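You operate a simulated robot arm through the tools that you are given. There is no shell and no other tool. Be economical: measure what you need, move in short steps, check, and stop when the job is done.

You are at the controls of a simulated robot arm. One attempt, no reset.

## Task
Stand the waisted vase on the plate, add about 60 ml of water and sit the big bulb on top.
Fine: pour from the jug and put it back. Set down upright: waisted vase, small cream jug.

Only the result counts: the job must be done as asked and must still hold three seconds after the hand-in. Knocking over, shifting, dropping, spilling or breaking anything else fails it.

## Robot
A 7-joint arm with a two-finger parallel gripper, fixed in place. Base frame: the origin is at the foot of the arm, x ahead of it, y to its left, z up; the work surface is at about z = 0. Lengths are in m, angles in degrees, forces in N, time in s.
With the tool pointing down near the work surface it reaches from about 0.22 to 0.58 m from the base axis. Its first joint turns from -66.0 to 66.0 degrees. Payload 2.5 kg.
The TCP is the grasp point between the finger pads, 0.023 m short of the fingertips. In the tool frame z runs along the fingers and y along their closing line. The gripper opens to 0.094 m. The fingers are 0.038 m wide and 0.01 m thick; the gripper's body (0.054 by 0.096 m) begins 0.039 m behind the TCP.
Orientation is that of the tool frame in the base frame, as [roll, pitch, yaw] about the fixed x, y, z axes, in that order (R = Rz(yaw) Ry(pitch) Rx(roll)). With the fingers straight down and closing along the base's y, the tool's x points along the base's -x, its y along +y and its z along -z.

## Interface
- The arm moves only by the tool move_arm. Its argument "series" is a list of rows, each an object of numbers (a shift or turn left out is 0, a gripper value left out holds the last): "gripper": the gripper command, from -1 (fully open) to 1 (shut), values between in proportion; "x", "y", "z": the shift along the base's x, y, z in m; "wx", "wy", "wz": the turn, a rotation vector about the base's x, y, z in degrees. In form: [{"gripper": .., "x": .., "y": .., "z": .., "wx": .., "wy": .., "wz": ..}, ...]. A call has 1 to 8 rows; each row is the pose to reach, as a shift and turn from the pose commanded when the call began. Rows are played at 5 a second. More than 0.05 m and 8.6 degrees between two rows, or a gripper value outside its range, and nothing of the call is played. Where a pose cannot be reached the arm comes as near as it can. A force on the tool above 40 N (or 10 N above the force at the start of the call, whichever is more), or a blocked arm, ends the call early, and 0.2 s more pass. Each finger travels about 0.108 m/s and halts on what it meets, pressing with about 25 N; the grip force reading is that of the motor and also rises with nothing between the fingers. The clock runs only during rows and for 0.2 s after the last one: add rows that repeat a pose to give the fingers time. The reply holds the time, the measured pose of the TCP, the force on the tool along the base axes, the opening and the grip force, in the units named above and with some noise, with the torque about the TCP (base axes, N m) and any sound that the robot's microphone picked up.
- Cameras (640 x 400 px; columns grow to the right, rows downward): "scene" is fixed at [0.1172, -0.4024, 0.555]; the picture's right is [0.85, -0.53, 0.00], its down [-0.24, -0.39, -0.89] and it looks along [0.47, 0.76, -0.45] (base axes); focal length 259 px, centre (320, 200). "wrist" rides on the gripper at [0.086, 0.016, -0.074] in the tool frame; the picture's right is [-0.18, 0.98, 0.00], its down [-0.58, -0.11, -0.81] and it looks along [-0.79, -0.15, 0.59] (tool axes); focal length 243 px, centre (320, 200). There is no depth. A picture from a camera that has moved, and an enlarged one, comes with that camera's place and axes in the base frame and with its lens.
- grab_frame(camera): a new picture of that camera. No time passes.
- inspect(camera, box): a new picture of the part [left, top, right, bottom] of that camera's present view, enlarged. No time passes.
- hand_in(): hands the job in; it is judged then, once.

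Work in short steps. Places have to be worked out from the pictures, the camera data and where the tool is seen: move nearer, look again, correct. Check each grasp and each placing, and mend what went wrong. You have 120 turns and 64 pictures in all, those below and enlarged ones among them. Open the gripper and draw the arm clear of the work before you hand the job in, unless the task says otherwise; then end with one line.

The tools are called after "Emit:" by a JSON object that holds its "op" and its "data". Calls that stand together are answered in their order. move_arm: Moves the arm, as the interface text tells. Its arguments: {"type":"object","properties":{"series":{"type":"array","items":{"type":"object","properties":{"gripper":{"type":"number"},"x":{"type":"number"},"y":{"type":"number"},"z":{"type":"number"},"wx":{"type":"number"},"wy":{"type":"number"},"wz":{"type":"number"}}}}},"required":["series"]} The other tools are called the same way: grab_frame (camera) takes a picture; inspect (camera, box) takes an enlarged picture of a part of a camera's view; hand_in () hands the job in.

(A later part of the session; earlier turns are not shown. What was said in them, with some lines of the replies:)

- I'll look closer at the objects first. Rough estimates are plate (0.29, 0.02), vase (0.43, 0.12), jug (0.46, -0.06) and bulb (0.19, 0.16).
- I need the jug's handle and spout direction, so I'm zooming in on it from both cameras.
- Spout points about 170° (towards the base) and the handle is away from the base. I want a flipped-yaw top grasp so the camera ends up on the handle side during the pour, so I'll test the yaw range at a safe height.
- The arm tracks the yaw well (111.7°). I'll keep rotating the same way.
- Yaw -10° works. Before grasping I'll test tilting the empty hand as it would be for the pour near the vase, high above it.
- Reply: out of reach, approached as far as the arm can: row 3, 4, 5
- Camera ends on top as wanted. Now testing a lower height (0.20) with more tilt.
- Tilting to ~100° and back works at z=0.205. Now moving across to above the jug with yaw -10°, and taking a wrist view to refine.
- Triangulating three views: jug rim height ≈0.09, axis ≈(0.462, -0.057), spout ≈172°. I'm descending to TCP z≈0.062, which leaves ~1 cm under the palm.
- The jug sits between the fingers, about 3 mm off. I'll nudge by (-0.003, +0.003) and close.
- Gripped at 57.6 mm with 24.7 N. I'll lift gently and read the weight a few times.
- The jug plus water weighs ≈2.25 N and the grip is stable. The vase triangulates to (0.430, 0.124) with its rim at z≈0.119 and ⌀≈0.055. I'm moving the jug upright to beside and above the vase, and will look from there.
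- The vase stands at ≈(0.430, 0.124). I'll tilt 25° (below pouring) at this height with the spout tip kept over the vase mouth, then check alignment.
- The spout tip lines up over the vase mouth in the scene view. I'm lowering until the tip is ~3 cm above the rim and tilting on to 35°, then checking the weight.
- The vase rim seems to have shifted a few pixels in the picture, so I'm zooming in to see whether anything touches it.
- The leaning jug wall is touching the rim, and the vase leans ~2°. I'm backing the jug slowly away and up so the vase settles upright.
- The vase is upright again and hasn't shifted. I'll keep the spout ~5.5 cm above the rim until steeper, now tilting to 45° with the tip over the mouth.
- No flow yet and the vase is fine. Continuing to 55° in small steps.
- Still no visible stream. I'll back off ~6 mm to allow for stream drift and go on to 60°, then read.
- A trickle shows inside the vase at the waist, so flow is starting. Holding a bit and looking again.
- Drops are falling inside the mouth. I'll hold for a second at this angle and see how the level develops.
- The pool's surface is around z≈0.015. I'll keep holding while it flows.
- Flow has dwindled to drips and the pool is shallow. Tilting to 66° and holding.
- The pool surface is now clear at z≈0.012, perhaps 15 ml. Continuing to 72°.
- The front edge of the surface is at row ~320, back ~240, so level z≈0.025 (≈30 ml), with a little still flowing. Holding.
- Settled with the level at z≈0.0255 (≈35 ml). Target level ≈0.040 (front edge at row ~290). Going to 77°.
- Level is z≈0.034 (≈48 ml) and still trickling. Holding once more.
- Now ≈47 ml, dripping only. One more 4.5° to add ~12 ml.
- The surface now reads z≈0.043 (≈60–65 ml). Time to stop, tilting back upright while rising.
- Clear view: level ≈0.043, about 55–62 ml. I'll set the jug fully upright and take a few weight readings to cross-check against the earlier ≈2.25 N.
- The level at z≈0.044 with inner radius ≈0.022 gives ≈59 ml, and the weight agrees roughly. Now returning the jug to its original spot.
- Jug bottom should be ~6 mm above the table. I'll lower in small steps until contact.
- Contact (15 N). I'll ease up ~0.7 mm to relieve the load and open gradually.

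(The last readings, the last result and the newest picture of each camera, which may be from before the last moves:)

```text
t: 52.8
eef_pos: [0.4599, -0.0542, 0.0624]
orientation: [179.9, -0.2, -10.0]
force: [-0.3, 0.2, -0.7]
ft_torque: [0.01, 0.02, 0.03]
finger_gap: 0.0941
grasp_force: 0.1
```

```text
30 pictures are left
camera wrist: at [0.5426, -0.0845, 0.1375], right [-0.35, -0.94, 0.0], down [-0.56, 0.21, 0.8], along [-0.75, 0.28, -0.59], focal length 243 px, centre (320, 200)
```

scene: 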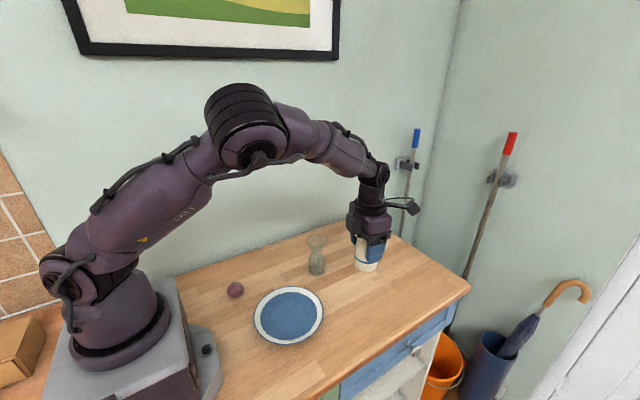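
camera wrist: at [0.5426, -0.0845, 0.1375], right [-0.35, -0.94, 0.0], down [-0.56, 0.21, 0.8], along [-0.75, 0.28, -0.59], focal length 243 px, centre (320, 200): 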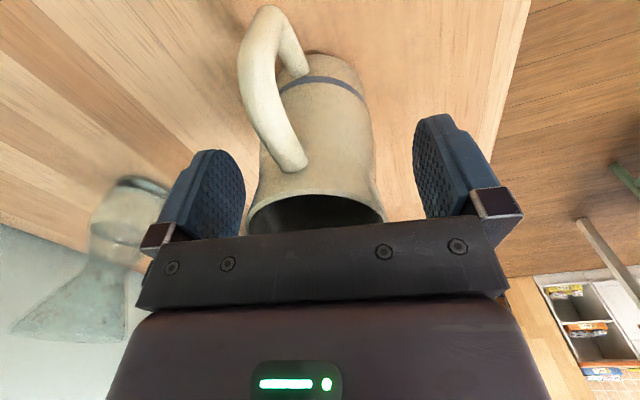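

The jug stands upright, released at its original place. Raising straight up; next I'll test if a tilted hand (for a side grasp of the vase) can reach over the plate.

Emit:
{"op": "move_arm", "data": {"series": [{"z": 0.03}, {"z": 0.06}, {"z": 0.09}, {"z": 0.13}, {"z": 0.17}, {"x": -0.04, "y": 0.02, "z": 0.18}, {"x": -0.08, "y": 0.05, "z": 0.18}, {"x": -0.12, "y": 0.08, "z": 0.18}]}}

Emit:
{"op": "move_arm", "data": {"series": [{"wy": -8.5}, {"wy": -17}, {"wy": -25.5}, {"wy": -34}, {"wy": -42.5}, {"wy": -50}, {"z": -0.04, "wy": -55}, {"z": -0.08, "wy": -55}]}}

Emit:
{"op": "grab_frame", "data": {"camera": "scene"}}

```text
t: 54.6
eef_pos: [0.3396, 0.0273, 0.2414]
orientation: [179.9, -0.2, -10.1]
force: [-0.5, -0.2, -0.4]
ft_torque: [-0.01, -0.01, 0.02]
finger_gap: 0.0942
grasp_force: 0.1
```

```text
t: 56.4
eef_pos: [0.355, 0.0293, 0.1588]
orientation: [-166.0, -54.1, -17.3]
force: [0.0, -0.2, -0.5]
ft_torque: [-0.01, -0.01, -0.01]
finger_gap: 0.0939
grasp_force: 0.1
out of reach, approached as far as the arm can: row 5, 6, 7, 8
```

```text
29 pictures are left
```

scene: 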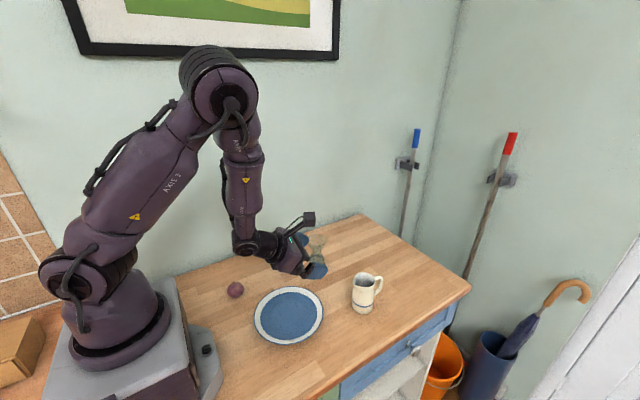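

Outward tilt can't get closer than x≈0.355. I'll test a sideways-pointing hand (pointing +y, wrist over -y side) at the plate.

Emit:
{"op": "move_arm", "data": {"series": [{"z": 0.04}, {"z": 0.07}, {"y": -0.01, "z": 0.08, "wz": 8.5}, {"y": -0.01, "z": 0.08, "wz": 17}, {"y": -0.01, "z": 0.08, "wz": 25.5}, {"y": -0.01, "z": 0.08, "wz": 34}, {"y": -0.01, "z": 0.08, "wz": 42.5}, {"y": -0.01, "z": 0.08, "wz": 51}]}}

Emit:
{"op": "move_arm", "data": {"series": [{"wz": 8.5}, {"wz": 17}, {"wz": 25.5}, {"wz": 34}, {"x": -0.01, "wz": 42.5}, {"x": -0.03, "wz": 51}]}}

```text
t: 58.2
eef_pos: [0.3676, 0.0686, 0.1946]
orientation: [-166.2, -54.0, 34.0]
force: [0.5, -0.5, -0.8]
ft_torque: [-0.03, 0.0, -0.01]
finger_gap: 0.0939
grasp_force: 0.1
out of reach, approached as far as the arm can: row 1, 2, 3, 5, 6, 7, 8
```

```text
t: 59.6
eef_pos: [0.3376, 0.0676, 0.1968]
orientation: [-166.0, -53.9, 84.9]
force: [-0.4, 0.2, 0.1]
ft_torque: [0.01, 0.0, 0.0]
finger_gap: 0.0939
grasp_force: 0.0
out of reach, approached as far as the arm can: row 1, 2
```

Sideways pointing (≈+y) is reachable. Testing it over the plate centre at a lower height.

Emit:
{"op": "move_arm", "data": {"series": [{"x": -0.02, "y": -0.02, "z": -0.02}, {"x": -0.03, "y": -0.04, "z": -0.05}, {"x": -0.04, "y": -0.045, "z": -0.08}, {"x": -0.04, "y": -0.045, "z": -0.11}, {"x": -0.04, "y": -0.045, "z": -0.12}]}}

Emit:
{"op": "grab_frame", "data": {"camera": "scene"}}

```text
t: 60.8
eef_pos: [0.2961, 0.0248, 0.0754]
orientation: [-166.1, -54.0, 84.9]
force: [0.3, -0.1, -0.6]
ft_torque: [-0.01, 0.02, 0.03]
finger_gap: 0.0938
grasp_force: 0.0
```

```text
28 pictures are left
```

scene: 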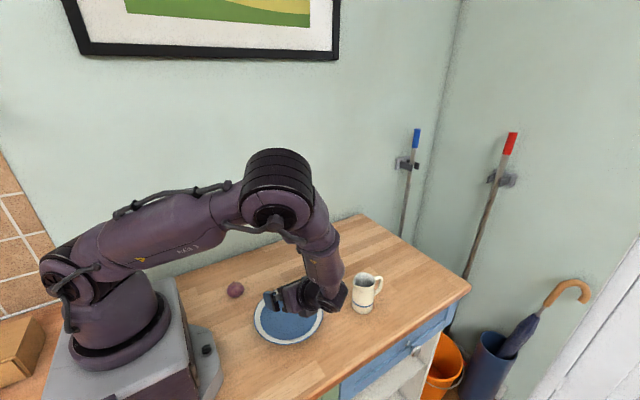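

Reachable right over the plate. The finger closing line is ~8° off horizontal, so I'll level it while rising, then swing to point ≈50° and stand off from the vase.

Emit:
{"op": "move_arm", "data": {"series": [{"z": 0.03}, {"z": 0.06, "wx": 0.84, "wy": -3.97, "wz": 2.82}, {"z": 0.09, "wx": 1.68, "wy": -7.95, "wz": 5.65}, {"z": 0.11, "wx": 1.68, "wy": -7.95, "wz": 5.65}]}}

Emit:
{"op": "move_arm", "data": {"series": [{"x": 0.01, "wz": -8.5}, {"x": 0.02, "wz": -17}, {"x": 0.03, "wz": -25.5}, {"x": 0.04, "wz": -34}, {"x": 0.05, "wz": -42.5}, {"x": 0.06, "y": 0.01, "wz": -51}, {"x": 0.07, "y": 0.02, "wz": -52}, {"x": 0.07, "y": 0.02, "wz": -52}]}}

```text
t: 61.8
eef_pos: [0.2972, 0.0244, 0.1865]
orientation: [-180.0, -55.3, 101.8]
force: [-0.3, 0.9, -0.6]
ft_torque: [0.03, 0.0, -0.01]
finger_gap: 0.0938
grasp_force: 0.0
```

```text
t: 63.6
eef_pos: [0.3673, 0.0445, 0.1858]
orientation: [-179.8, -55.2, 49.8]
force: [-0.2, -0.8, -0.3]
ft_torque: [-0.02, -0.02, -0.02]
finger_gap: 0.0939
grasp_force: 0.1
```

Orientation is exactly as wanted (azimuth 50°, tilt 55°). Checking the vase from the wrist.

Emit:
{"op": "grab_frame", "data": {"camera": "wrist"}}

```text
27 pictures are left
camera wrist: at [0.373, 0.0254, 0.2993], right [0.68, -0.71, -0.15], down [-0.72, -0.69, -0.02], along [-0.09, 0.12, -0.99], focal length 243 px, centre (320, 200)
```

wrist: 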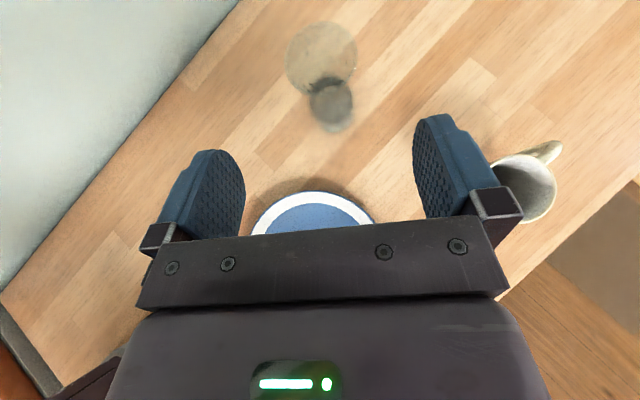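

Vase refined to ≈(0.434, 0.1255). I'll descend at a 10 cm stand-off, check, then slide in along the horizontal.

Emit:
{"op": "move_arm", "data": {"series": [{"x": 0.002, "y": 0.003, "z": -0.03}, {"x": 0.002, "y": 0.003, "z": -0.06}, {"x": 0.002, "y": 0.003, "z": -0.09}, {"x": 0.002, "y": 0.003, "z": -0.115}, {"x": 0.002, "y": 0.003, "z": -0.13}, {"x": 0.002, "y": 0.003, "z": -0.139}, {"x": 0.002, "y": 0.003, "z": -0.139}]}}

Emit:
{"op": "grab_frame", "data": {"camera": "wrist"}}

Emit:
{"op": "grab_frame", "data": {"camera": "scene"}}

```text
t: 65.2
eef_pos: [0.3676, 0.0481, 0.0472]
orientation: [-179.8, -55.4, 49.8]
force: [0.6, 2.1, 3.3]
ft_torque: [0.16, 0.1, -0.09]
finger_gap: 0.094
grasp_force: 0.0
```

```text
26 pictures are left
camera wrist: at [0.3746, 0.0287, 0.1602], right [0.68, -0.71, -0.15], down [-0.72, -0.69, -0.02], along [-0.09, 0.12, -0.99], focal length 243 px, centre (320, 200)
```

wrist: 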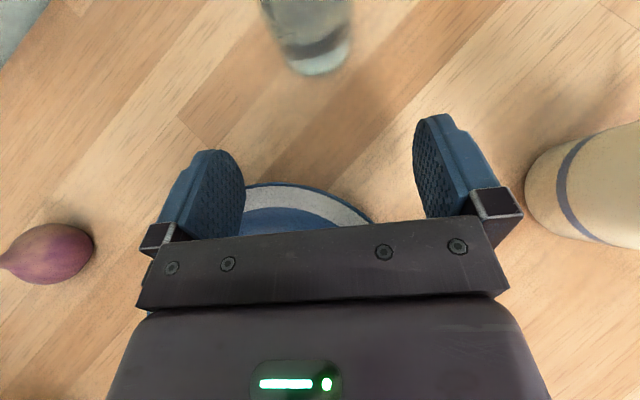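

```text
25 pictures are left
```

scene: 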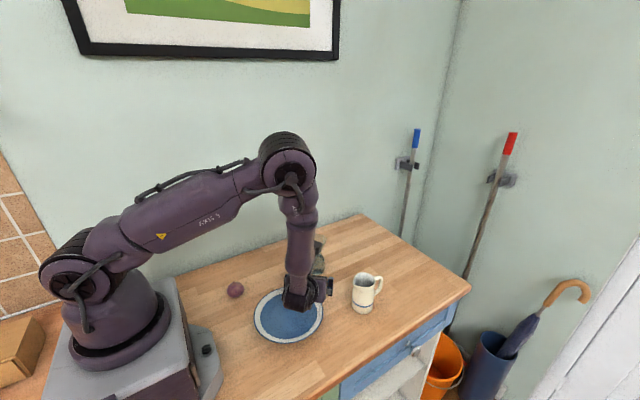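

There's an unexpected ~4 N load with torque, so something (likely the hand's underside on the plate rim) is touching. I'll raise 2 cm and re-read.

Emit:
{"op": "move_arm", "data": {"series": [{"z": 0.004}, {"z": 0.01}, {"z": 0.02}, {"z": 0.02}]}}

Emit:
{"op": "inspect", "data": {"camera": "scene", "box": [240, 230, 390, 350]}}

```text
t: 66.2
eef_pos: [0.369, 0.048, 0.0671]
orientation: [-179.7, -55.2, 49.7]
force: [-0.7, 0.0, -0.3]
ft_torque: [0.0, -0.01, 0.01]
finger_gap: 0.0936
grasp_force: 0.1
```

```text
3.33 times, centred on (315, 290) of scene
camera zoom: at [0.1172, -0.4024, 0.555], right [0.85, -0.53, 0.0], down [-0.24, -0.39, -0.89], along [0.47, 0.76, -0.45], focal length 864 px, centre (337, -100)
```

zoom: 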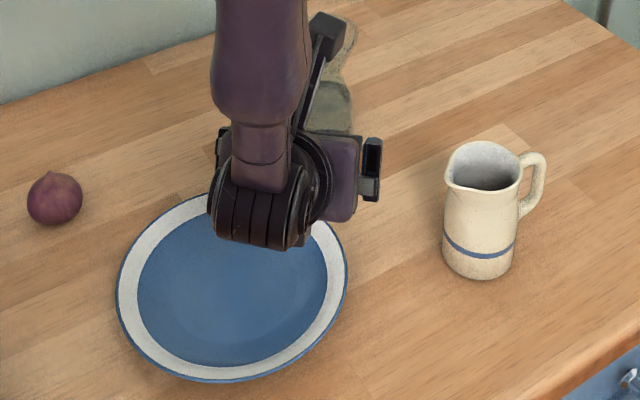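

Load gone. It's the low wrist housing over the plate, so I'll work at TCP z≈0.055. Sliding forward to the vase now.

Emit:
{"op": "move_arm", "data": {"series": [{"x": 0.005, "y": 0.006, "z": -0.006}, {"x": 0.015, "y": 0.018, "z": -0.012}, {"x": 0.028, "y": 0.033, "z": -0.012}, {"x": 0.04, "y": 0.048, "z": -0.012}, {"x": 0.05, "y": 0.06, "z": -0.012}, {"x": 0.058, "y": 0.069, "z": -0.012}, {"x": 0.058, "y": 0.069, "z": -0.012}]}}

Emit:
{"op": "grab_frame", "data": {"camera": "wrist"}}

Emit:
{"op": "inspect", "data": {"camera": "scene", "box": [270, 210, 390, 330]}}

```text
t: 67.8
eef_pos: [0.4274, 0.1167, 0.0556]
orientation: [-179.9, -55.2, 49.9]
force: [0.3, -0.7, 0.4]
ft_torque: [0.0, -0.01, 0.01]
finger_gap: 0.094
grasp_force: 0.2
```

```text
23 pictures are left
camera wrist: at [0.4334, 0.0972, 0.1684], right [0.68, -0.71, -0.15], down [-0.72, -0.69, -0.02], along [-0.09, 0.12, -0.99], focal length 243 px, centre (320, 200)
```

wrist: 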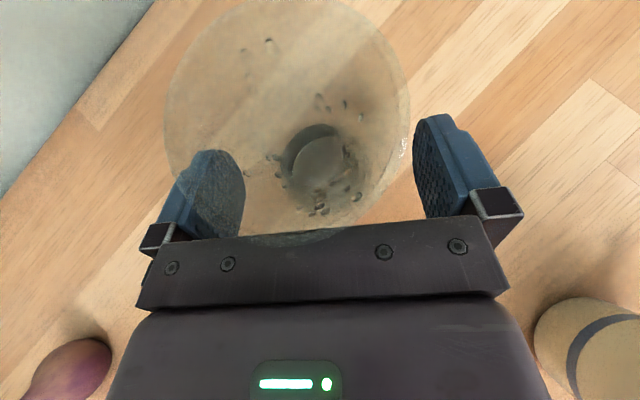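

```text
3.33 times, centred on (330, 270) of scene
camera zoom: at [0.1172, -0.4024, 0.555], right [0.85, -0.53, 0.0], down [-0.24, -0.39, -0.89], along [0.47, 0.76, -0.45], focal length 864 px, centre (287, -33)
```

zoom: 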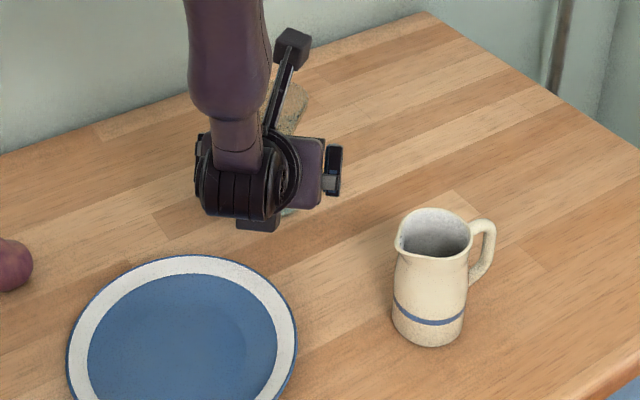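

The vase is laterally centred (≈2 mm) and ~11 mm ahead. Advancing 9 mm more, then closing gently in stages.

Emit:
{"op": "move_arm", "data": {"series": [{"x": 0.003, "y": 0.0034}, {"x": 0.0065, "y": 0.0065}, {"x": 0.0065, "y": 0.0065}, {"x": 0.0065, "y": 0.0065, "gripper": -0.7}, {"x": 0.0065, "y": 0.0065, "gripper": -0.4}, {"x": 0.0065, "y": 0.0065, "gripper": -0.2}, {"x": 0.0065, "y": 0.0065, "gripper": -0.05}, {"x": 0.0065, "y": 0.0065, "gripper": 0.05}]}}

Emit:
{"op": "grab_frame", "data": {"camera": "wrist"}}

```text
t: 69.6
eef_pos: [0.4348, 0.1227, 0.0549]
orientation: [-179.9, -55.1, 49.8]
force: [0.3, -0.3, -1.0]
ft_torque: [0.03, -0.04, -0.02]
finger_gap: 0.0509
grasp_force: 24.6
```

```text
21 pictures are left
camera wrist: at [0.4399, 0.1033, 0.1684], right [0.68, -0.71, -0.15], down [-0.72, -0.69, -0.02], along [-0.09, 0.12, -0.99], focal length 243 px, centre (320, 200)
```

wrist: 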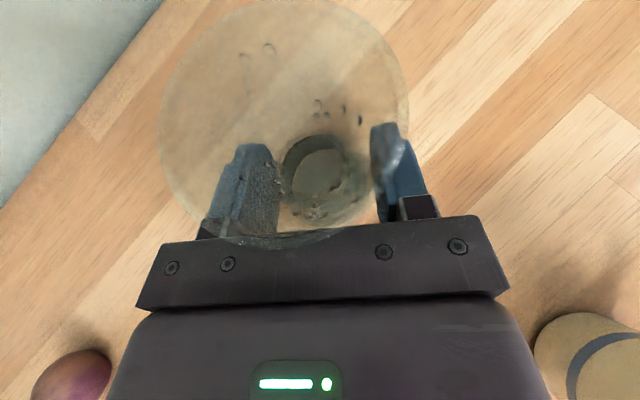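

Held firmly at 50.9 mm. Setting full grip and lifting slowly.

Emit:
{"op": "move_arm", "data": {"series": [{"gripper": 0.3}, {"z": 0.004}, {"z": 0.012}, {"z": 0.025}, {"z": 0.045}, {"z": 0.065}, {"z": 0.085}, {"z": 0.085}]}}

Emit:
{"op": "inspect", "data": {"camera": "scene", "box": [270, 200, 390, 330]}}

```text
t: 71.4
eef_pos: [0.4332, 0.1229, 0.1397]
orientation: [-180.0, -55.2, 49.7]
force: [0.1, 0.0, -2.7]
ft_torque: [-0.02, -0.01, 0.01]
finger_gap: 0.0508
grasp_force: 24.4
```

```text
3.08 times, centred on (330, 265) of scene
camera zoom: at [0.1172, -0.4024, 0.555], right [0.85, -0.53, 0.0], down [-0.24, -0.39, -0.89], along [0.47, 0.76, -0.45], focal length 798 px, centre (289, 0)
```

zoom: 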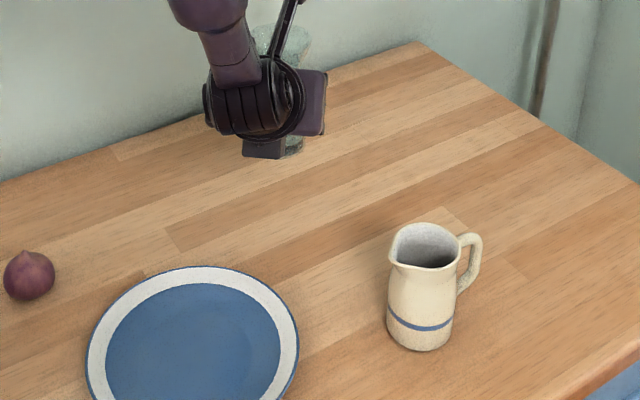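

The vase is lifted with water intact. I'm moving via the known-good path: first to (0.367, 0.045, 0.186), then rotating to point ≈102° while going over the plate centre ≈(0.288, 0.016).

Emit:
{"op": "move_arm", "data": {"series": [{"x": -0.005, "y": -0.006, "z": 0.01}, {"x": -0.015, "y": -0.018, "z": 0.02}, {"x": -0.027, "y": -0.033, "z": 0.03}, {"x": -0.04, "y": -0.05, "z": 0.04}, {"x": -0.053, "y": -0.065, "z": 0.046}, {"x": -0.062, "y": -0.075, "z": 0.046}, {"x": -0.066, "y": -0.078, "z": 0.046}]}}

Emit:
{"op": "move_arm", "data": {"series": [{"x": -0.005, "wz": 5}, {"x": -0.012, "y": -0.005, "wz": 12}, {"x": -0.02, "y": -0.01, "wz": 20}, {"x": -0.03, "y": -0.015, "wz": 28}, {"x": -0.04, "y": -0.018, "wz": 36}, {"x": -0.05, "y": -0.02, "wz": 43}, {"x": -0.06, "y": -0.02, "wz": 49}, {"x": -0.067, "y": -0.02, "wz": 52}]}}

Emit:
{"op": "inspect", "data": {"camera": "scene", "box": [230, 180, 400, 350]}}

```text
t: 73.0
eef_pos: [0.3679, 0.0464, 0.1852]
orientation: [-179.8, -55.2, 49.8]
force: [-0.8, -0.5, -2.1]
ft_torque: [0.01, -0.01, 0.02]
finger_gap: 0.0509
grasp_force: 24.9
```

```text
t: 74.8
eef_pos: [0.3013, 0.0244, 0.1849]
orientation: [-179.8, -55.1, 101.8]
force: [0.1, 1.2, -2.0]
ft_torque: [-0.01, 0.01, 0.06]
finger_gap: 0.0511
grasp_force: 24.8
```

```text
2.35 times, centred on (315, 265) of scene
camera zoom: at [0.1172, -0.4024, 0.555], right [0.85, -0.53, 0.0], down [-0.24, -0.39, -0.89], along [0.47, 0.76, -0.45], focal length 610 px, centre (332, 47)
```

zoom: 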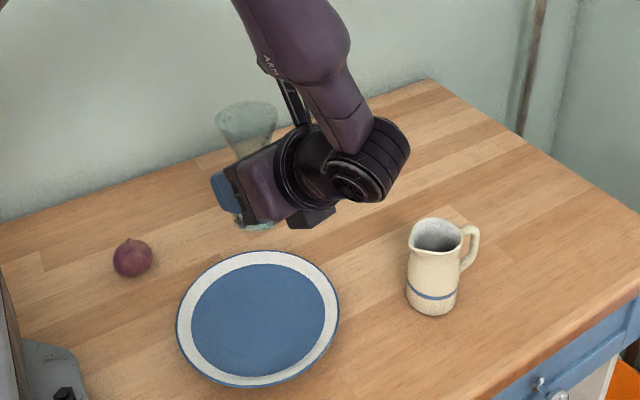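

Over the plate's far side now. Shifting to the centre and descending to leave the vase base ~2 cm above.

Emit:
{"op": "move_arm", "data": {"series": [{"x": -0.006, "y": -0.004, "z": -0.015}, {"x": -0.011, "y": -0.007, "z": -0.035}, {"x": -0.011, "y": -0.007, "z": -0.06}, {"x": -0.011, "y": -0.007, "z": -0.085}, {"x": -0.011, "y": -0.007, "z": -0.1}, {"x": -0.011, "y": -0.007, "z": -0.108}, {"x": -0.011, "y": -0.007, "z": -0.108}]}}

Emit:
{"op": "inspect", "data": {"camera": "scene", "box": [230, 230, 390, 350]}}

Emit:
{"op": "grab_frame", "data": {"camera": "wrist"}}

```text
t: 76.4
eef_pos: [0.2898, 0.0178, 0.0778]
orientation: [-179.9, -55.2, 101.9]
force: [-0.9, -0.2, -1.9]
ft_torque: [-0.01, 0.04, -0.03]
finger_gap: 0.0508
grasp_force: 25.0
```

```text
3.33 times, centred on (310, 290) of scene
camera zoom: at [0.1172, -0.4024, 0.555], right [0.85, -0.53, 0.0], down [-0.24, -0.39, -0.89], along [0.47, 0.76, -0.45], focal length 864 px, centre (353, -100)
```

zoom: 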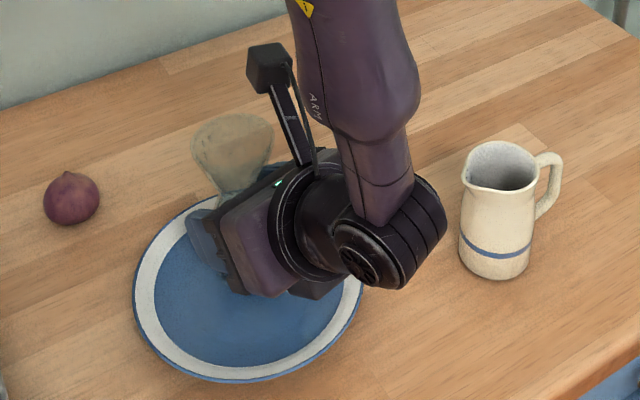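

```text
17 pictures are left
camera wrist: at [0.3091, 0.0096, 0.191], right [0.98, 0.1, -0.15], down [0.1, -0.99, -0.02], along [-0.15, 0.0, -0.99], focal length 243 px, centre (320, 200)
```

wrist: 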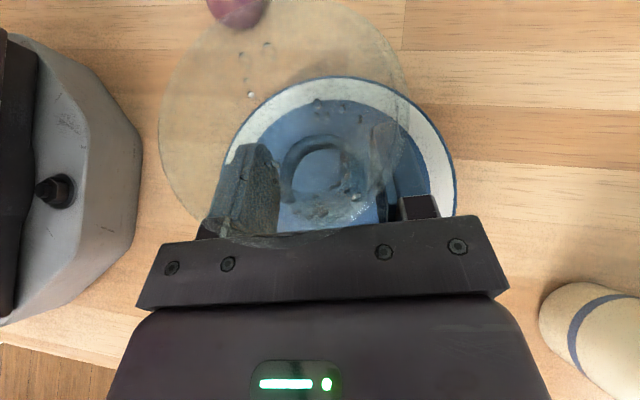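

The plate centre is ≈(0.294, 0.017), close enough. Lowering in small steps to find contact.

Emit:
{"op": "move_arm", "data": {"series": [{"x": 0.003, "z": -0.004}, {"x": 0.003, "z": -0.008}, {"x": 0.003, "z": -0.01}, {"x": 0.003, "z": -0.01}]}}

Emit:
{"op": "move_arm", "data": {"series": [{"z": -0.001}, {"z": -0.002}, {"z": -0.002}]}}

```text
t: 77.4
eef_pos: [0.2936, 0.0186, 0.0673]
orientation: [-179.9, -55.3, 101.8]
force: [-0.7, 0.4, -2.4]
ft_torque: [-0.01, 0.03, 0.03]
finger_gap: 0.051
grasp_force: 25.3
```

```text
t: 78.2
eef_pos: [0.2924, 0.0182, 0.0653]
orientation: [-179.8, -55.2, 101.8]
force: [0.5, -0.5, -2.2]
ft_torque: [-0.02, 0.01, -0.02]
finger_gap: 0.051
grasp_force: 25.1
```

No contact yet (base ≈10 mm above the table). Continuing down.

Emit:
{"op": "move_arm", "data": {"series": [{"z": -0.001}, {"z": -0.002}, {"z": -0.002}]}}

Emit:
{"op": "move_arm", "data": {"series": [{"z": -0.001}, {"z": -0.0015}, {"z": -0.0015}]}}

```text
t: 79.0
eef_pos: [0.293, 0.0169, 0.0635]
orientation: [-179.9, -55.2, 101.8]
force: [-0.2, -0.3, -2.7]
ft_torque: [-0.01, 0.0, 0.03]
finger_gap: 0.0508
grasp_force: 25.1
```

```text
t: 79.8
eef_pos: [0.2933, 0.0178, 0.0625]
orientation: [-179.9, -55.3, 101.8]
force: [-0.2, -0.3, -1.9]
ft_torque: [-0.02, -0.01, 0.0]
finger_gap: 0.0508
grasp_force: 24.8
```

Still no contact. 1 mm steps further.

Emit:
{"op": "move_arm", "data": {"series": [{"z": -0.0005}, {"z": -0.001}, {"z": -0.001}]}}

Emit:
{"op": "move_arm", "data": {"series": [{"z": -0.0005}, {"z": -0.001}, {"z": -0.001}]}}

```text
t: 80.6
eef_pos: [0.2917, 0.0179, 0.0608]
orientation: [-179.9, -55.2, 101.8]
force: [-0.5, -0.4, -2.0]
ft_torque: [-0.01, -0.01, -0.02]
finger_gap: 0.0507
grasp_force: 25.1
```

```text
t: 81.4
eef_pos: [0.2932, 0.0182, 0.0603]
orientation: [179.9, -55.3, 101.8]
force: [0.4, -2.5, 11.2]
ft_torque: [0.19, 0.08, 0.02]
finger_gap: 0.0509
grasp_force: 25.3
```

Contact (≈13 N). Easing up a hair and releasing slowly.

Emit:
{"op": "move_arm", "data": {"series": [{"z": 0.0006, "gripper": 0.1}, {"z": 0.0006, "gripper": -0.08}, {"z": 0.0006, "gripper": -0.14}, {"z": 0.0006, "gripper": -0.25}, {"z": 0.0006, "gripper": -0.5}, {"z": 0.0006, "gripper": -0.8}, {"z": 0.0006, "gripper": -1}, {"z": 0.0006, "gripper": -1}]}}

Emit:
{"op": "grab_frame", "data": {"camera": "wrist"}}

```text
t: 83.2
eef_pos: [0.2923, 0.0181, 0.0612]
orientation: [-179.9, -55.2, 101.8]
force: [0.5, -0.5, -0.9]
ft_torque: [0.0, 0.01, 0.0]
finger_gap: 0.094
grasp_force: 0.1
```

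```text
16 pictures are left
camera wrist: at [0.3119, 0.0099, 0.1743], right [0.98, 0.1, -0.15], down [0.1, -0.99, -0.02], along [-0.15, 0.0, -0.99], focal length 243 px, centre (320, 200)
```

wrist: 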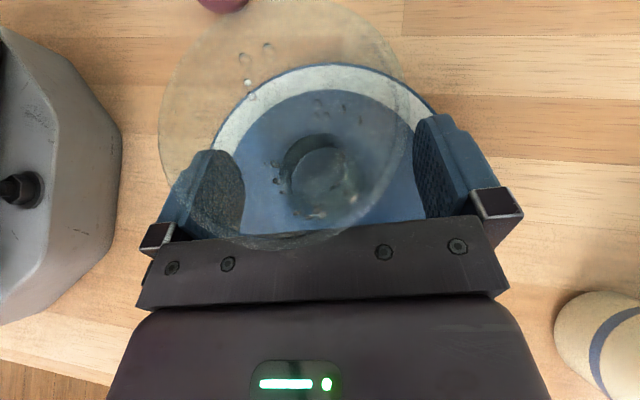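

Vase stands on the plate, released. Backing straight out horizontally, then rising.

Emit:
{"op": "move_arm", "data": {"series": [{"x": 0.003, "y": -0.015}, {"x": 0.007, "y": -0.035}, {"x": 0.012, "y": -0.06}, {"x": 0.017, "y": -0.085}, {"x": 0.02, "y": -0.098, "z": 0.01}, {"x": 0.02, "y": -0.098, "z": 0.05}, {"x": 0.02, "y": -0.098, "z": 0.1}, {"x": 0.02, "y": -0.098, "z": 0.15}]}}

Emit:
{"op": "inspect", "data": {"camera": "scene", "box": [220, 210, 400, 360]}}

```text
t: 85.0
eef_pos: [0.3124, -0.0802, 0.2122]
orientation: [-179.7, -55.2, 101.6]
force: [-0.4, -0.3, -0.2]
ft_torque: [-0.02, 0.03, -0.03]
finger_gap: 0.0939
grasp_force: 0.1
```

```text
2.67 times, centred on (310, 285) of scene
camera zoom: at [0.1172, -0.4024, 0.555], right [0.85, -0.53, 0.0], down [-0.24, -0.39, -0.89], along [0.47, 0.76, -0.45], focal length 692 px, centre (347, -27)
```

zoom: 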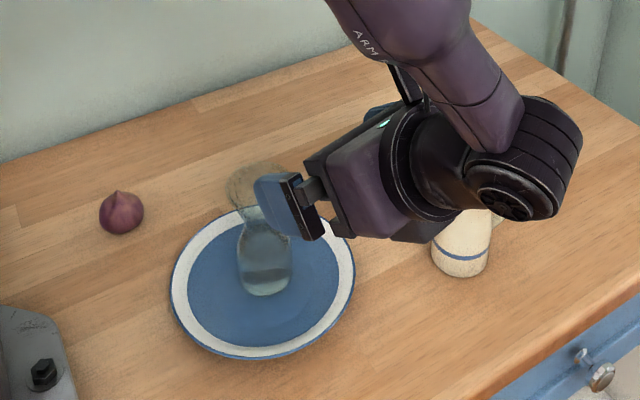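

Vase stands centrally on the plate with its water. Now to the bulb at ≈(0.203, 0.158): first bring the tool back to pointing down while rising.

Emit:
{"op": "move_arm", "data": {"series": [{"z": 0.02}, {"z": 0.04, "wx": -8.2, "wy": -1.7}, {"z": 0.05, "wx": -16.4, "wy": -3.4}, {"z": 0.05, "wx": -24.6, "wy": -5.1}, {"z": 0.05, "wx": -32.8, "wy": -6.8}, {"z": 0.05, "wx": -41, "wy": -8.5}, {"z": 0.05, "wx": -49, "wy": -10.2}, {"z": 0.05, "wx": -54, "wy": -11.3}]}}

```text
t: 86.8
eef_pos: [0.3125, -0.08, 0.2618]
orientation: [-179.9, 0.1, 101.8]
force: [0.3, 0.3, 0.0]
ft_torque: [-0.01, -0.01, 0.04]
finger_gap: 0.0939
grasp_force: 0.0
```

Tool is straight down. Moving above the bulb.

Emit:
{"op": "move_arm", "data": {"series": [{"x": -0.015, "y": 0.03}, {"x": -0.03, "y": 0.065}, {"x": -0.045, "y": 0.1}, {"x": -0.06, "y": 0.135}, {"x": -0.075, "y": 0.17}, {"x": -0.09, "y": 0.205}, {"x": -0.105, "y": 0.23}, {"x": -0.11, "y": 0.238, "z": -0.04}]}}

Emit:
{"op": "grab_frame", "data": {"camera": "wrist"}}

```text
t: 88.6
eef_pos: [0.2034, 0.1584, 0.2203]
orientation: [-179.9, -0.1, 101.8]
force: [0.4, 0.7, -0.5]
ft_torque: [0.0, -0.01, 0.02]
finger_gap: 0.0939
grasp_force: 0.1
```

```text
14 pictures are left
camera wrist: at [0.2021, 0.2461, 0.2948], right [1.0, 0.02, 0.0], down [0.01, -0.59, 0.81], along [0.02, -0.81, -0.59], focal length 243 px, centre (320, 200)
```

wrist: 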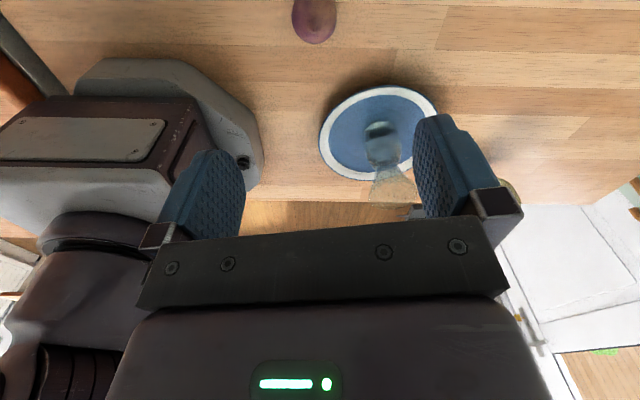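

Bulb ≈(0.199, 0.161). Lowering to z=0.11 for a closer look (fingertips still above it).

Emit:
{"op": "move_arm", "data": {"series": [{"x": -0.004, "y": 0.003, "z": -0.03}, {"x": -0.004, "y": 0.003, "z": -0.06}, {"x": -0.004, "y": 0.003, "z": -0.09}, {"x": -0.004, "y": 0.003, "z": -0.11}, {"x": -0.004, "y": 0.003, "z": -0.11}]}}

Emit:
{"op": "grab_frame", "data": {"camera": "wrist"}}

Emit:
{"op": "inspect", "data": {"camera": "scene", "box": [200, 220, 330, 340]}}

```text
t: 89.8
eef_pos: [0.1979, 0.161, 0.1101]
orientation: [-180.0, 0.1, 101.8]
force: [0.2, 0.3, 0.5]
ft_torque: [0.01, -0.01, 0.02]
finger_gap: 0.0938
grasp_force: 0.1
```

```text
13 pictures are left
camera wrist: at [0.1979, 0.2492, 0.185], right [1.0, 0.02, 0.0], down [0.01, -0.59, 0.81], along [0.02, -0.81, -0.59], focal length 243 px, centre (320, 200)
```

wrist: 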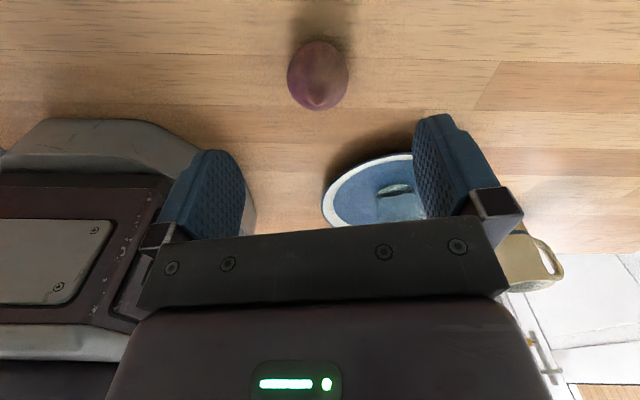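

```text
3.33 times, centred on (265, 280) of scene
camera zoom: at [0.1172, -0.4024, 0.555], right [0.85, -0.53, 0.0], down [-0.24, -0.39, -0.89], along [0.47, 0.76, -0.45], focal length 864 px, centre (503, -67)
```

zoom: 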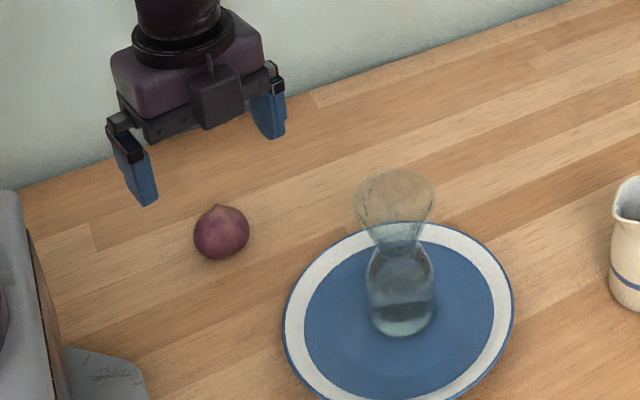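

Bulb sits right under the TCP at ≈(0.198, 0.161), ⌀≈44 mm. Descending so the fingertips reach just below its equator (TCP z≈0.034), then closing.

Emit:
{"op": "move_arm", "data": {"series": [{"z": -0.025}, {"z": -0.05}, {"z": -0.065}, {"z": -0.076}, {"z": -0.076}]}}

Emit:
{"op": "move_arm", "data": {"series": [{"gripper": -0.6}, {"gripper": -0.3}, {"gripper": -0.1}, {"gripper": 0.05}, {"gripper": 0.2}, {"gripper": 0.2}]}}

Emit:
{"op": "grab_frame", "data": {"camera": "wrist"}}

```text
t: 91.0
eef_pos: [0.1989, 0.1613, 0.0336]
orientation: [-179.9, -0.1, 101.8]
force: [0.2, 0.4, 0.0]
ft_torque: [-0.01, 0.02, 0.02]
finger_gap: 0.0943
grasp_force: 0.1
```

```text
t: 92.4
eef_pos: [0.1981, 0.1616, 0.0344]
orientation: [-179.9, 0.0, 101.8]
force: [1.0, -0.5, 0.4]
ft_torque: [0.03, 0.01, -0.01]
finger_gap: 0.0418
grasp_force: 25.0
```

```text
11 pictures are left
camera wrist: at [0.1979, 0.249, 0.1086], right [1.0, 0.02, 0.0], down [0.01, -0.59, 0.81], along [0.02, -0.81, -0.59], focal length 243 px, centre (320, 200)
```

wrist: 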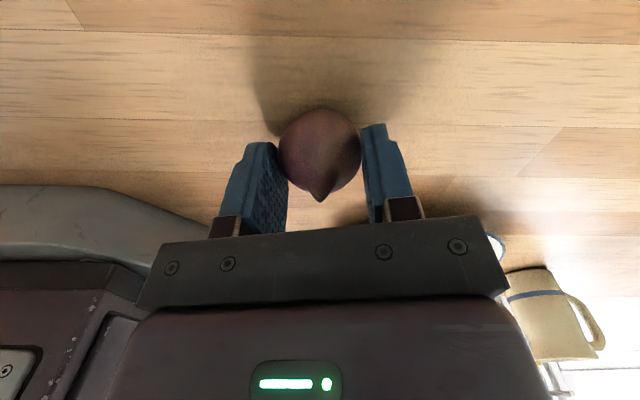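

Bulb gripped at 41.8 mm, centred. Lifting, then carrying to above the vase at ≈(0.292, 0.020).

Emit:
{"op": "move_arm", "data": {"series": [{"z": 0.01}, {"z": 0.04}, {"z": 0.08}, {"z": 0.12}, {"z": 0.155}, {"z": 0.165}, {"z": 0.165}]}}

Emit:
{"op": "move_arm", "data": {"series": [{"x": 0.015, "y": -0.023}, {"x": 0.035, "y": -0.053}, {"x": 0.055, "y": -0.083}, {"x": 0.075, "y": -0.113}, {"x": 0.088, "y": -0.133}, {"x": 0.094, "y": -0.1426}, {"x": 0.094, "y": -0.1426}]}}

Emit:
{"op": "inspect", "data": {"camera": "scene", "box": [230, 200, 350, 330]}}

Emit:
{"op": "grab_frame", "data": {"camera": "wrist"}}

```text
t: 94.0
eef_pos: [0.1981, 0.1614, 0.2009]
orientation: [-180.0, -0.1, 101.9]
force: [-0.1, 0.1, 0.1]
ft_torque: [-0.03, 0.03, 0.01]
finger_gap: 0.0417
grasp_force: 25.5
```

```text
t: 95.6
eef_pos: [0.2921, 0.0187, 0.1998]
orientation: [-179.9, -0.1, 101.7]
force: [0.1, 0.6, -0.1]
ft_torque: [-0.01, 0.02, 0.01]
finger_gap: 0.0419
grasp_force: 25.0
```

```text
3.08 times, centred on (290, 265) of scene
camera zoom: at [0.1172, -0.4024, 0.555], right [0.85, -0.53, 0.0], down [-0.24, -0.39, -0.89], along [0.47, 0.76, -0.45], focal length 798 px, centre (412, 0)
```

zoom: 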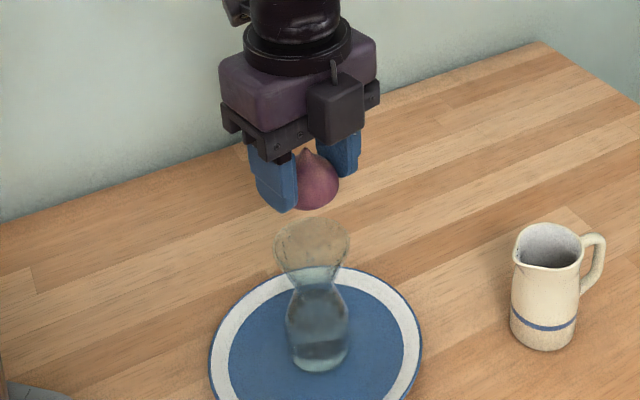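

```text
9 pictures are left
camera wrist: at [0.2916, 0.106, 0.2739], right [1.0, 0.02, 0.0], down [0.01, -0.59, 0.81], along [0.02, -0.81, -0.59], focal length 243 px, centre (320, 200)
```

wrist: 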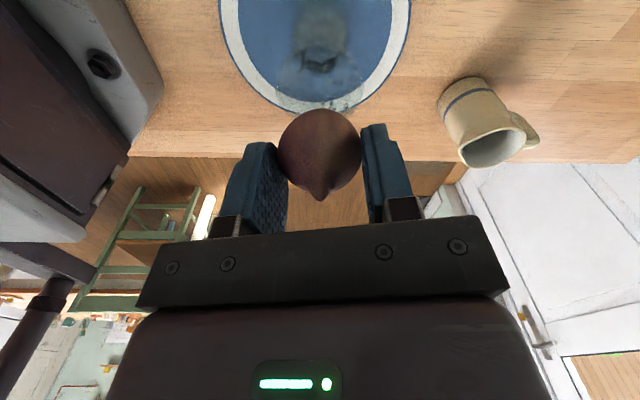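

Bulb and vase axes agree within ~2–3 mm in both views. Lowering to fingertips just above the rim (TCP z≈0.147) and checking.

Emit:
{"op": "move_arm", "data": {"series": [{"y": -0.001, "z": -0.02}, {"y": -0.001, "z": -0.038}, {"y": -0.001, "z": -0.05}, {"y": -0.001, "z": -0.053}, {"y": -0.001, "z": -0.053}]}}

Emit:
{"op": "inspect", "data": {"camera": "scene", "box": [255, 225, 335, 325]}}

```text
t: 96.8
eef_pos: [0.2922, 0.0178, 0.1467]
orientation: [-179.9, 0.0, 101.8]
force: [0.4, 0.4, -0.7]
ft_torque: [0.0, 0.01, -0.03]
finger_gap: 0.0418
grasp_force: 24.6
```

```text
4.00 times, centred on (295, 275) of scene
camera zoom: at [0.1172, -0.4024, 0.555], right [0.85, -0.53, 0.0], down [-0.24, -0.39, -0.89], along [0.47, 0.76, -0.45], focal length 1037 px, centre (420, -100)
```

zoom: 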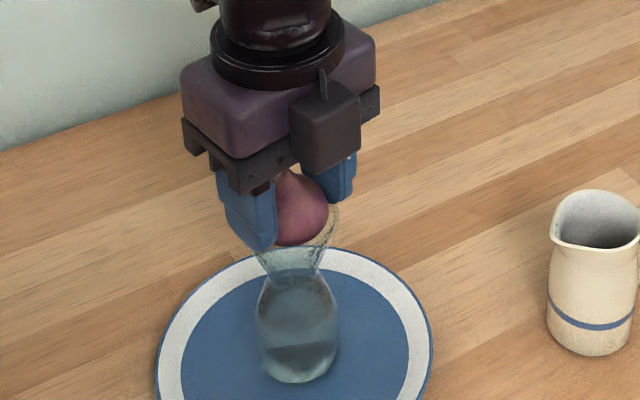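

The bulb is centred in the mouth. Lowering 3 mm more to shorten the drop, watching the force.

Emit:
{"op": "move_arm", "data": {"series": [{"z": -0.001}, {"z": -0.002}, {"z": -0.003}, {"z": -0.003}]}}

```text
t: 97.8
eef_pos: [0.2933, 0.0177, 0.1449]
orientation: [-180.0, -0.1, 101.8]
force: [-3.1, 0.4, 9.2]
ft_torque: [-0.06, 0.31, -0.01]
finger_gap: 0.0416
grasp_force: 25.5
stopped in row 4: the force on the tool passed its limit at 42 N (the readings are from after the stop); the commanded pose is now the measured one
```

The fingertips touched the rim. Backing up 2.5 mm and checking the vase.

Emit:
{"op": "move_arm", "data": {"series": [{"z": 0.001}, {"z": 0.0025}, {"z": 0.0025}]}}

Emit:
{"op": "inspect", "data": {"camera": "scene", "box": [255, 225, 335, 325]}}

```text
t: 98.7
eef_pos: [0.2934, 0.0174, 0.1491]
orientation: [-180.0, -0.1, 101.8]
force: [-0.1, 0.2, -0.1]
ft_torque: [-0.02, 0.02, 0.0]
finger_gap: 0.0416
grasp_force: 24.3
```

```text
4.00 times, centred on (295, 275) of scene
camera zoom: at [0.1172, -0.4024, 0.555], right [0.85, -0.53, 0.0], down [-0.24, -0.39, -0.89], along [0.47, 0.76, -0.45], focal length 1037 px, centre (420, -100)
```

zoom: 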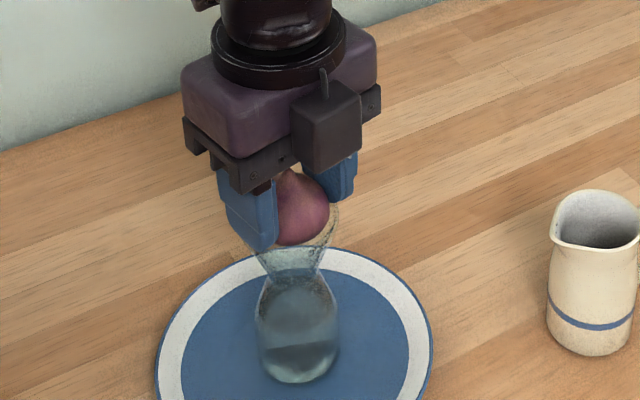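

Vase unharmed and in place. Releasing the bulb now with the tips ~3 mm above the rim.

Emit:
{"op": "move_arm", "data": {"series": [{"z": -0.001}, {"z": -0.001, "gripper": -0.3}, {"z": -0.001, "gripper": -1}, {"z": -0.001, "gripper": -1}, {"z": -0.001, "gripper": -1}]}}

Emit:
{"op": "inspect", "data": {"camera": "scene", "box": [255, 225, 335, 325]}}

```text
t: 99.8
eef_pos: [0.2918, 0.0174, 0.147]
orientation: [180.0, -0.1, 101.7]
force: [-0.3, -0.5, 0.4]
ft_torque: [0.0, 0.03, 0.0]
finger_gap: 0.0943
grasp_force: 0.0
```

```text
4.00 times, centred on (295, 275) of scene
camera zoom: at [0.1172, -0.4024, 0.555], right [0.85, -0.53, 0.0], down [-0.24, -0.39, -0.89], along [0.47, 0.76, -0.45], focal length 1037 px, centre (420, -100)
```

zoom: 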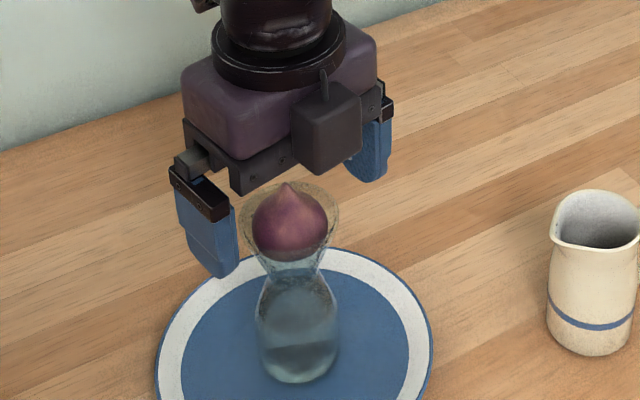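

The bulb sits upright in the vase's mouth. Drawing the arm up and away.

Emit:
{"op": "move_arm", "data": {"series": [{"z": 0.02}, {"z": 0.05}, {"z": 0.09}, {"z": 0.13}, {"z": 0.15, "y": 0.03}, {"z": 0.15, "y": 0.07}, {"z": 0.15, "y": 0.11}, {"z": 0.15, "y": 0.13}]}}

Emit:
{"op": "inspect", "data": {"camera": "scene", "box": [220, 210, 400, 350]}}

```text
t: 101.7
eef_pos: [0.2934, 0.1458, 0.2957]
orientation: [180.0, -0.1, 101.8]
force: [0.1, -0.1, 0.0]
ft_torque: [0.03, -0.03, -0.04]
finger_gap: 0.0939
grasp_force: 0.2
```

```text
2.86 times, centred on (310, 280) of scene
camera zoom: at [0.1172, -0.4024, 0.555], right [0.85, -0.53, 0.0], down [-0.24, -0.39, -0.89], along [0.47, 0.76, -0.45], focal length 741 px, centre (349, -29)
```

zoom: 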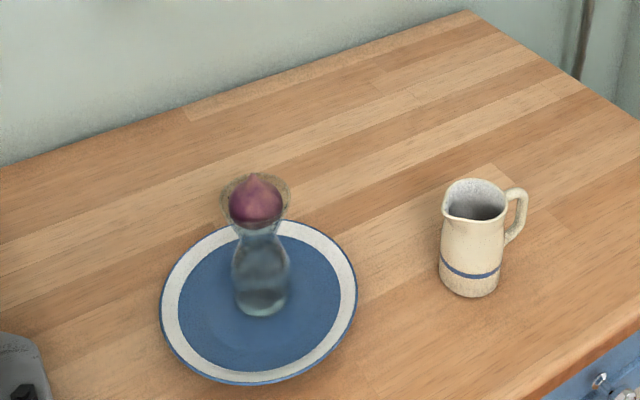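

Vase with water stands on the plate with the bulb on top. The jug is upright at its place, there are no spills in view, and the gripper is open and clear. Handing in.

Emit:
{"op": "hand_in", "data": {}}

```text
The job is handed in.
```

I stood the vase on the plate with about 60 ml of water in it (judged from the water level, not measured exactly), sat the bulb upright in its mouth, and put the jug back upright where it was.
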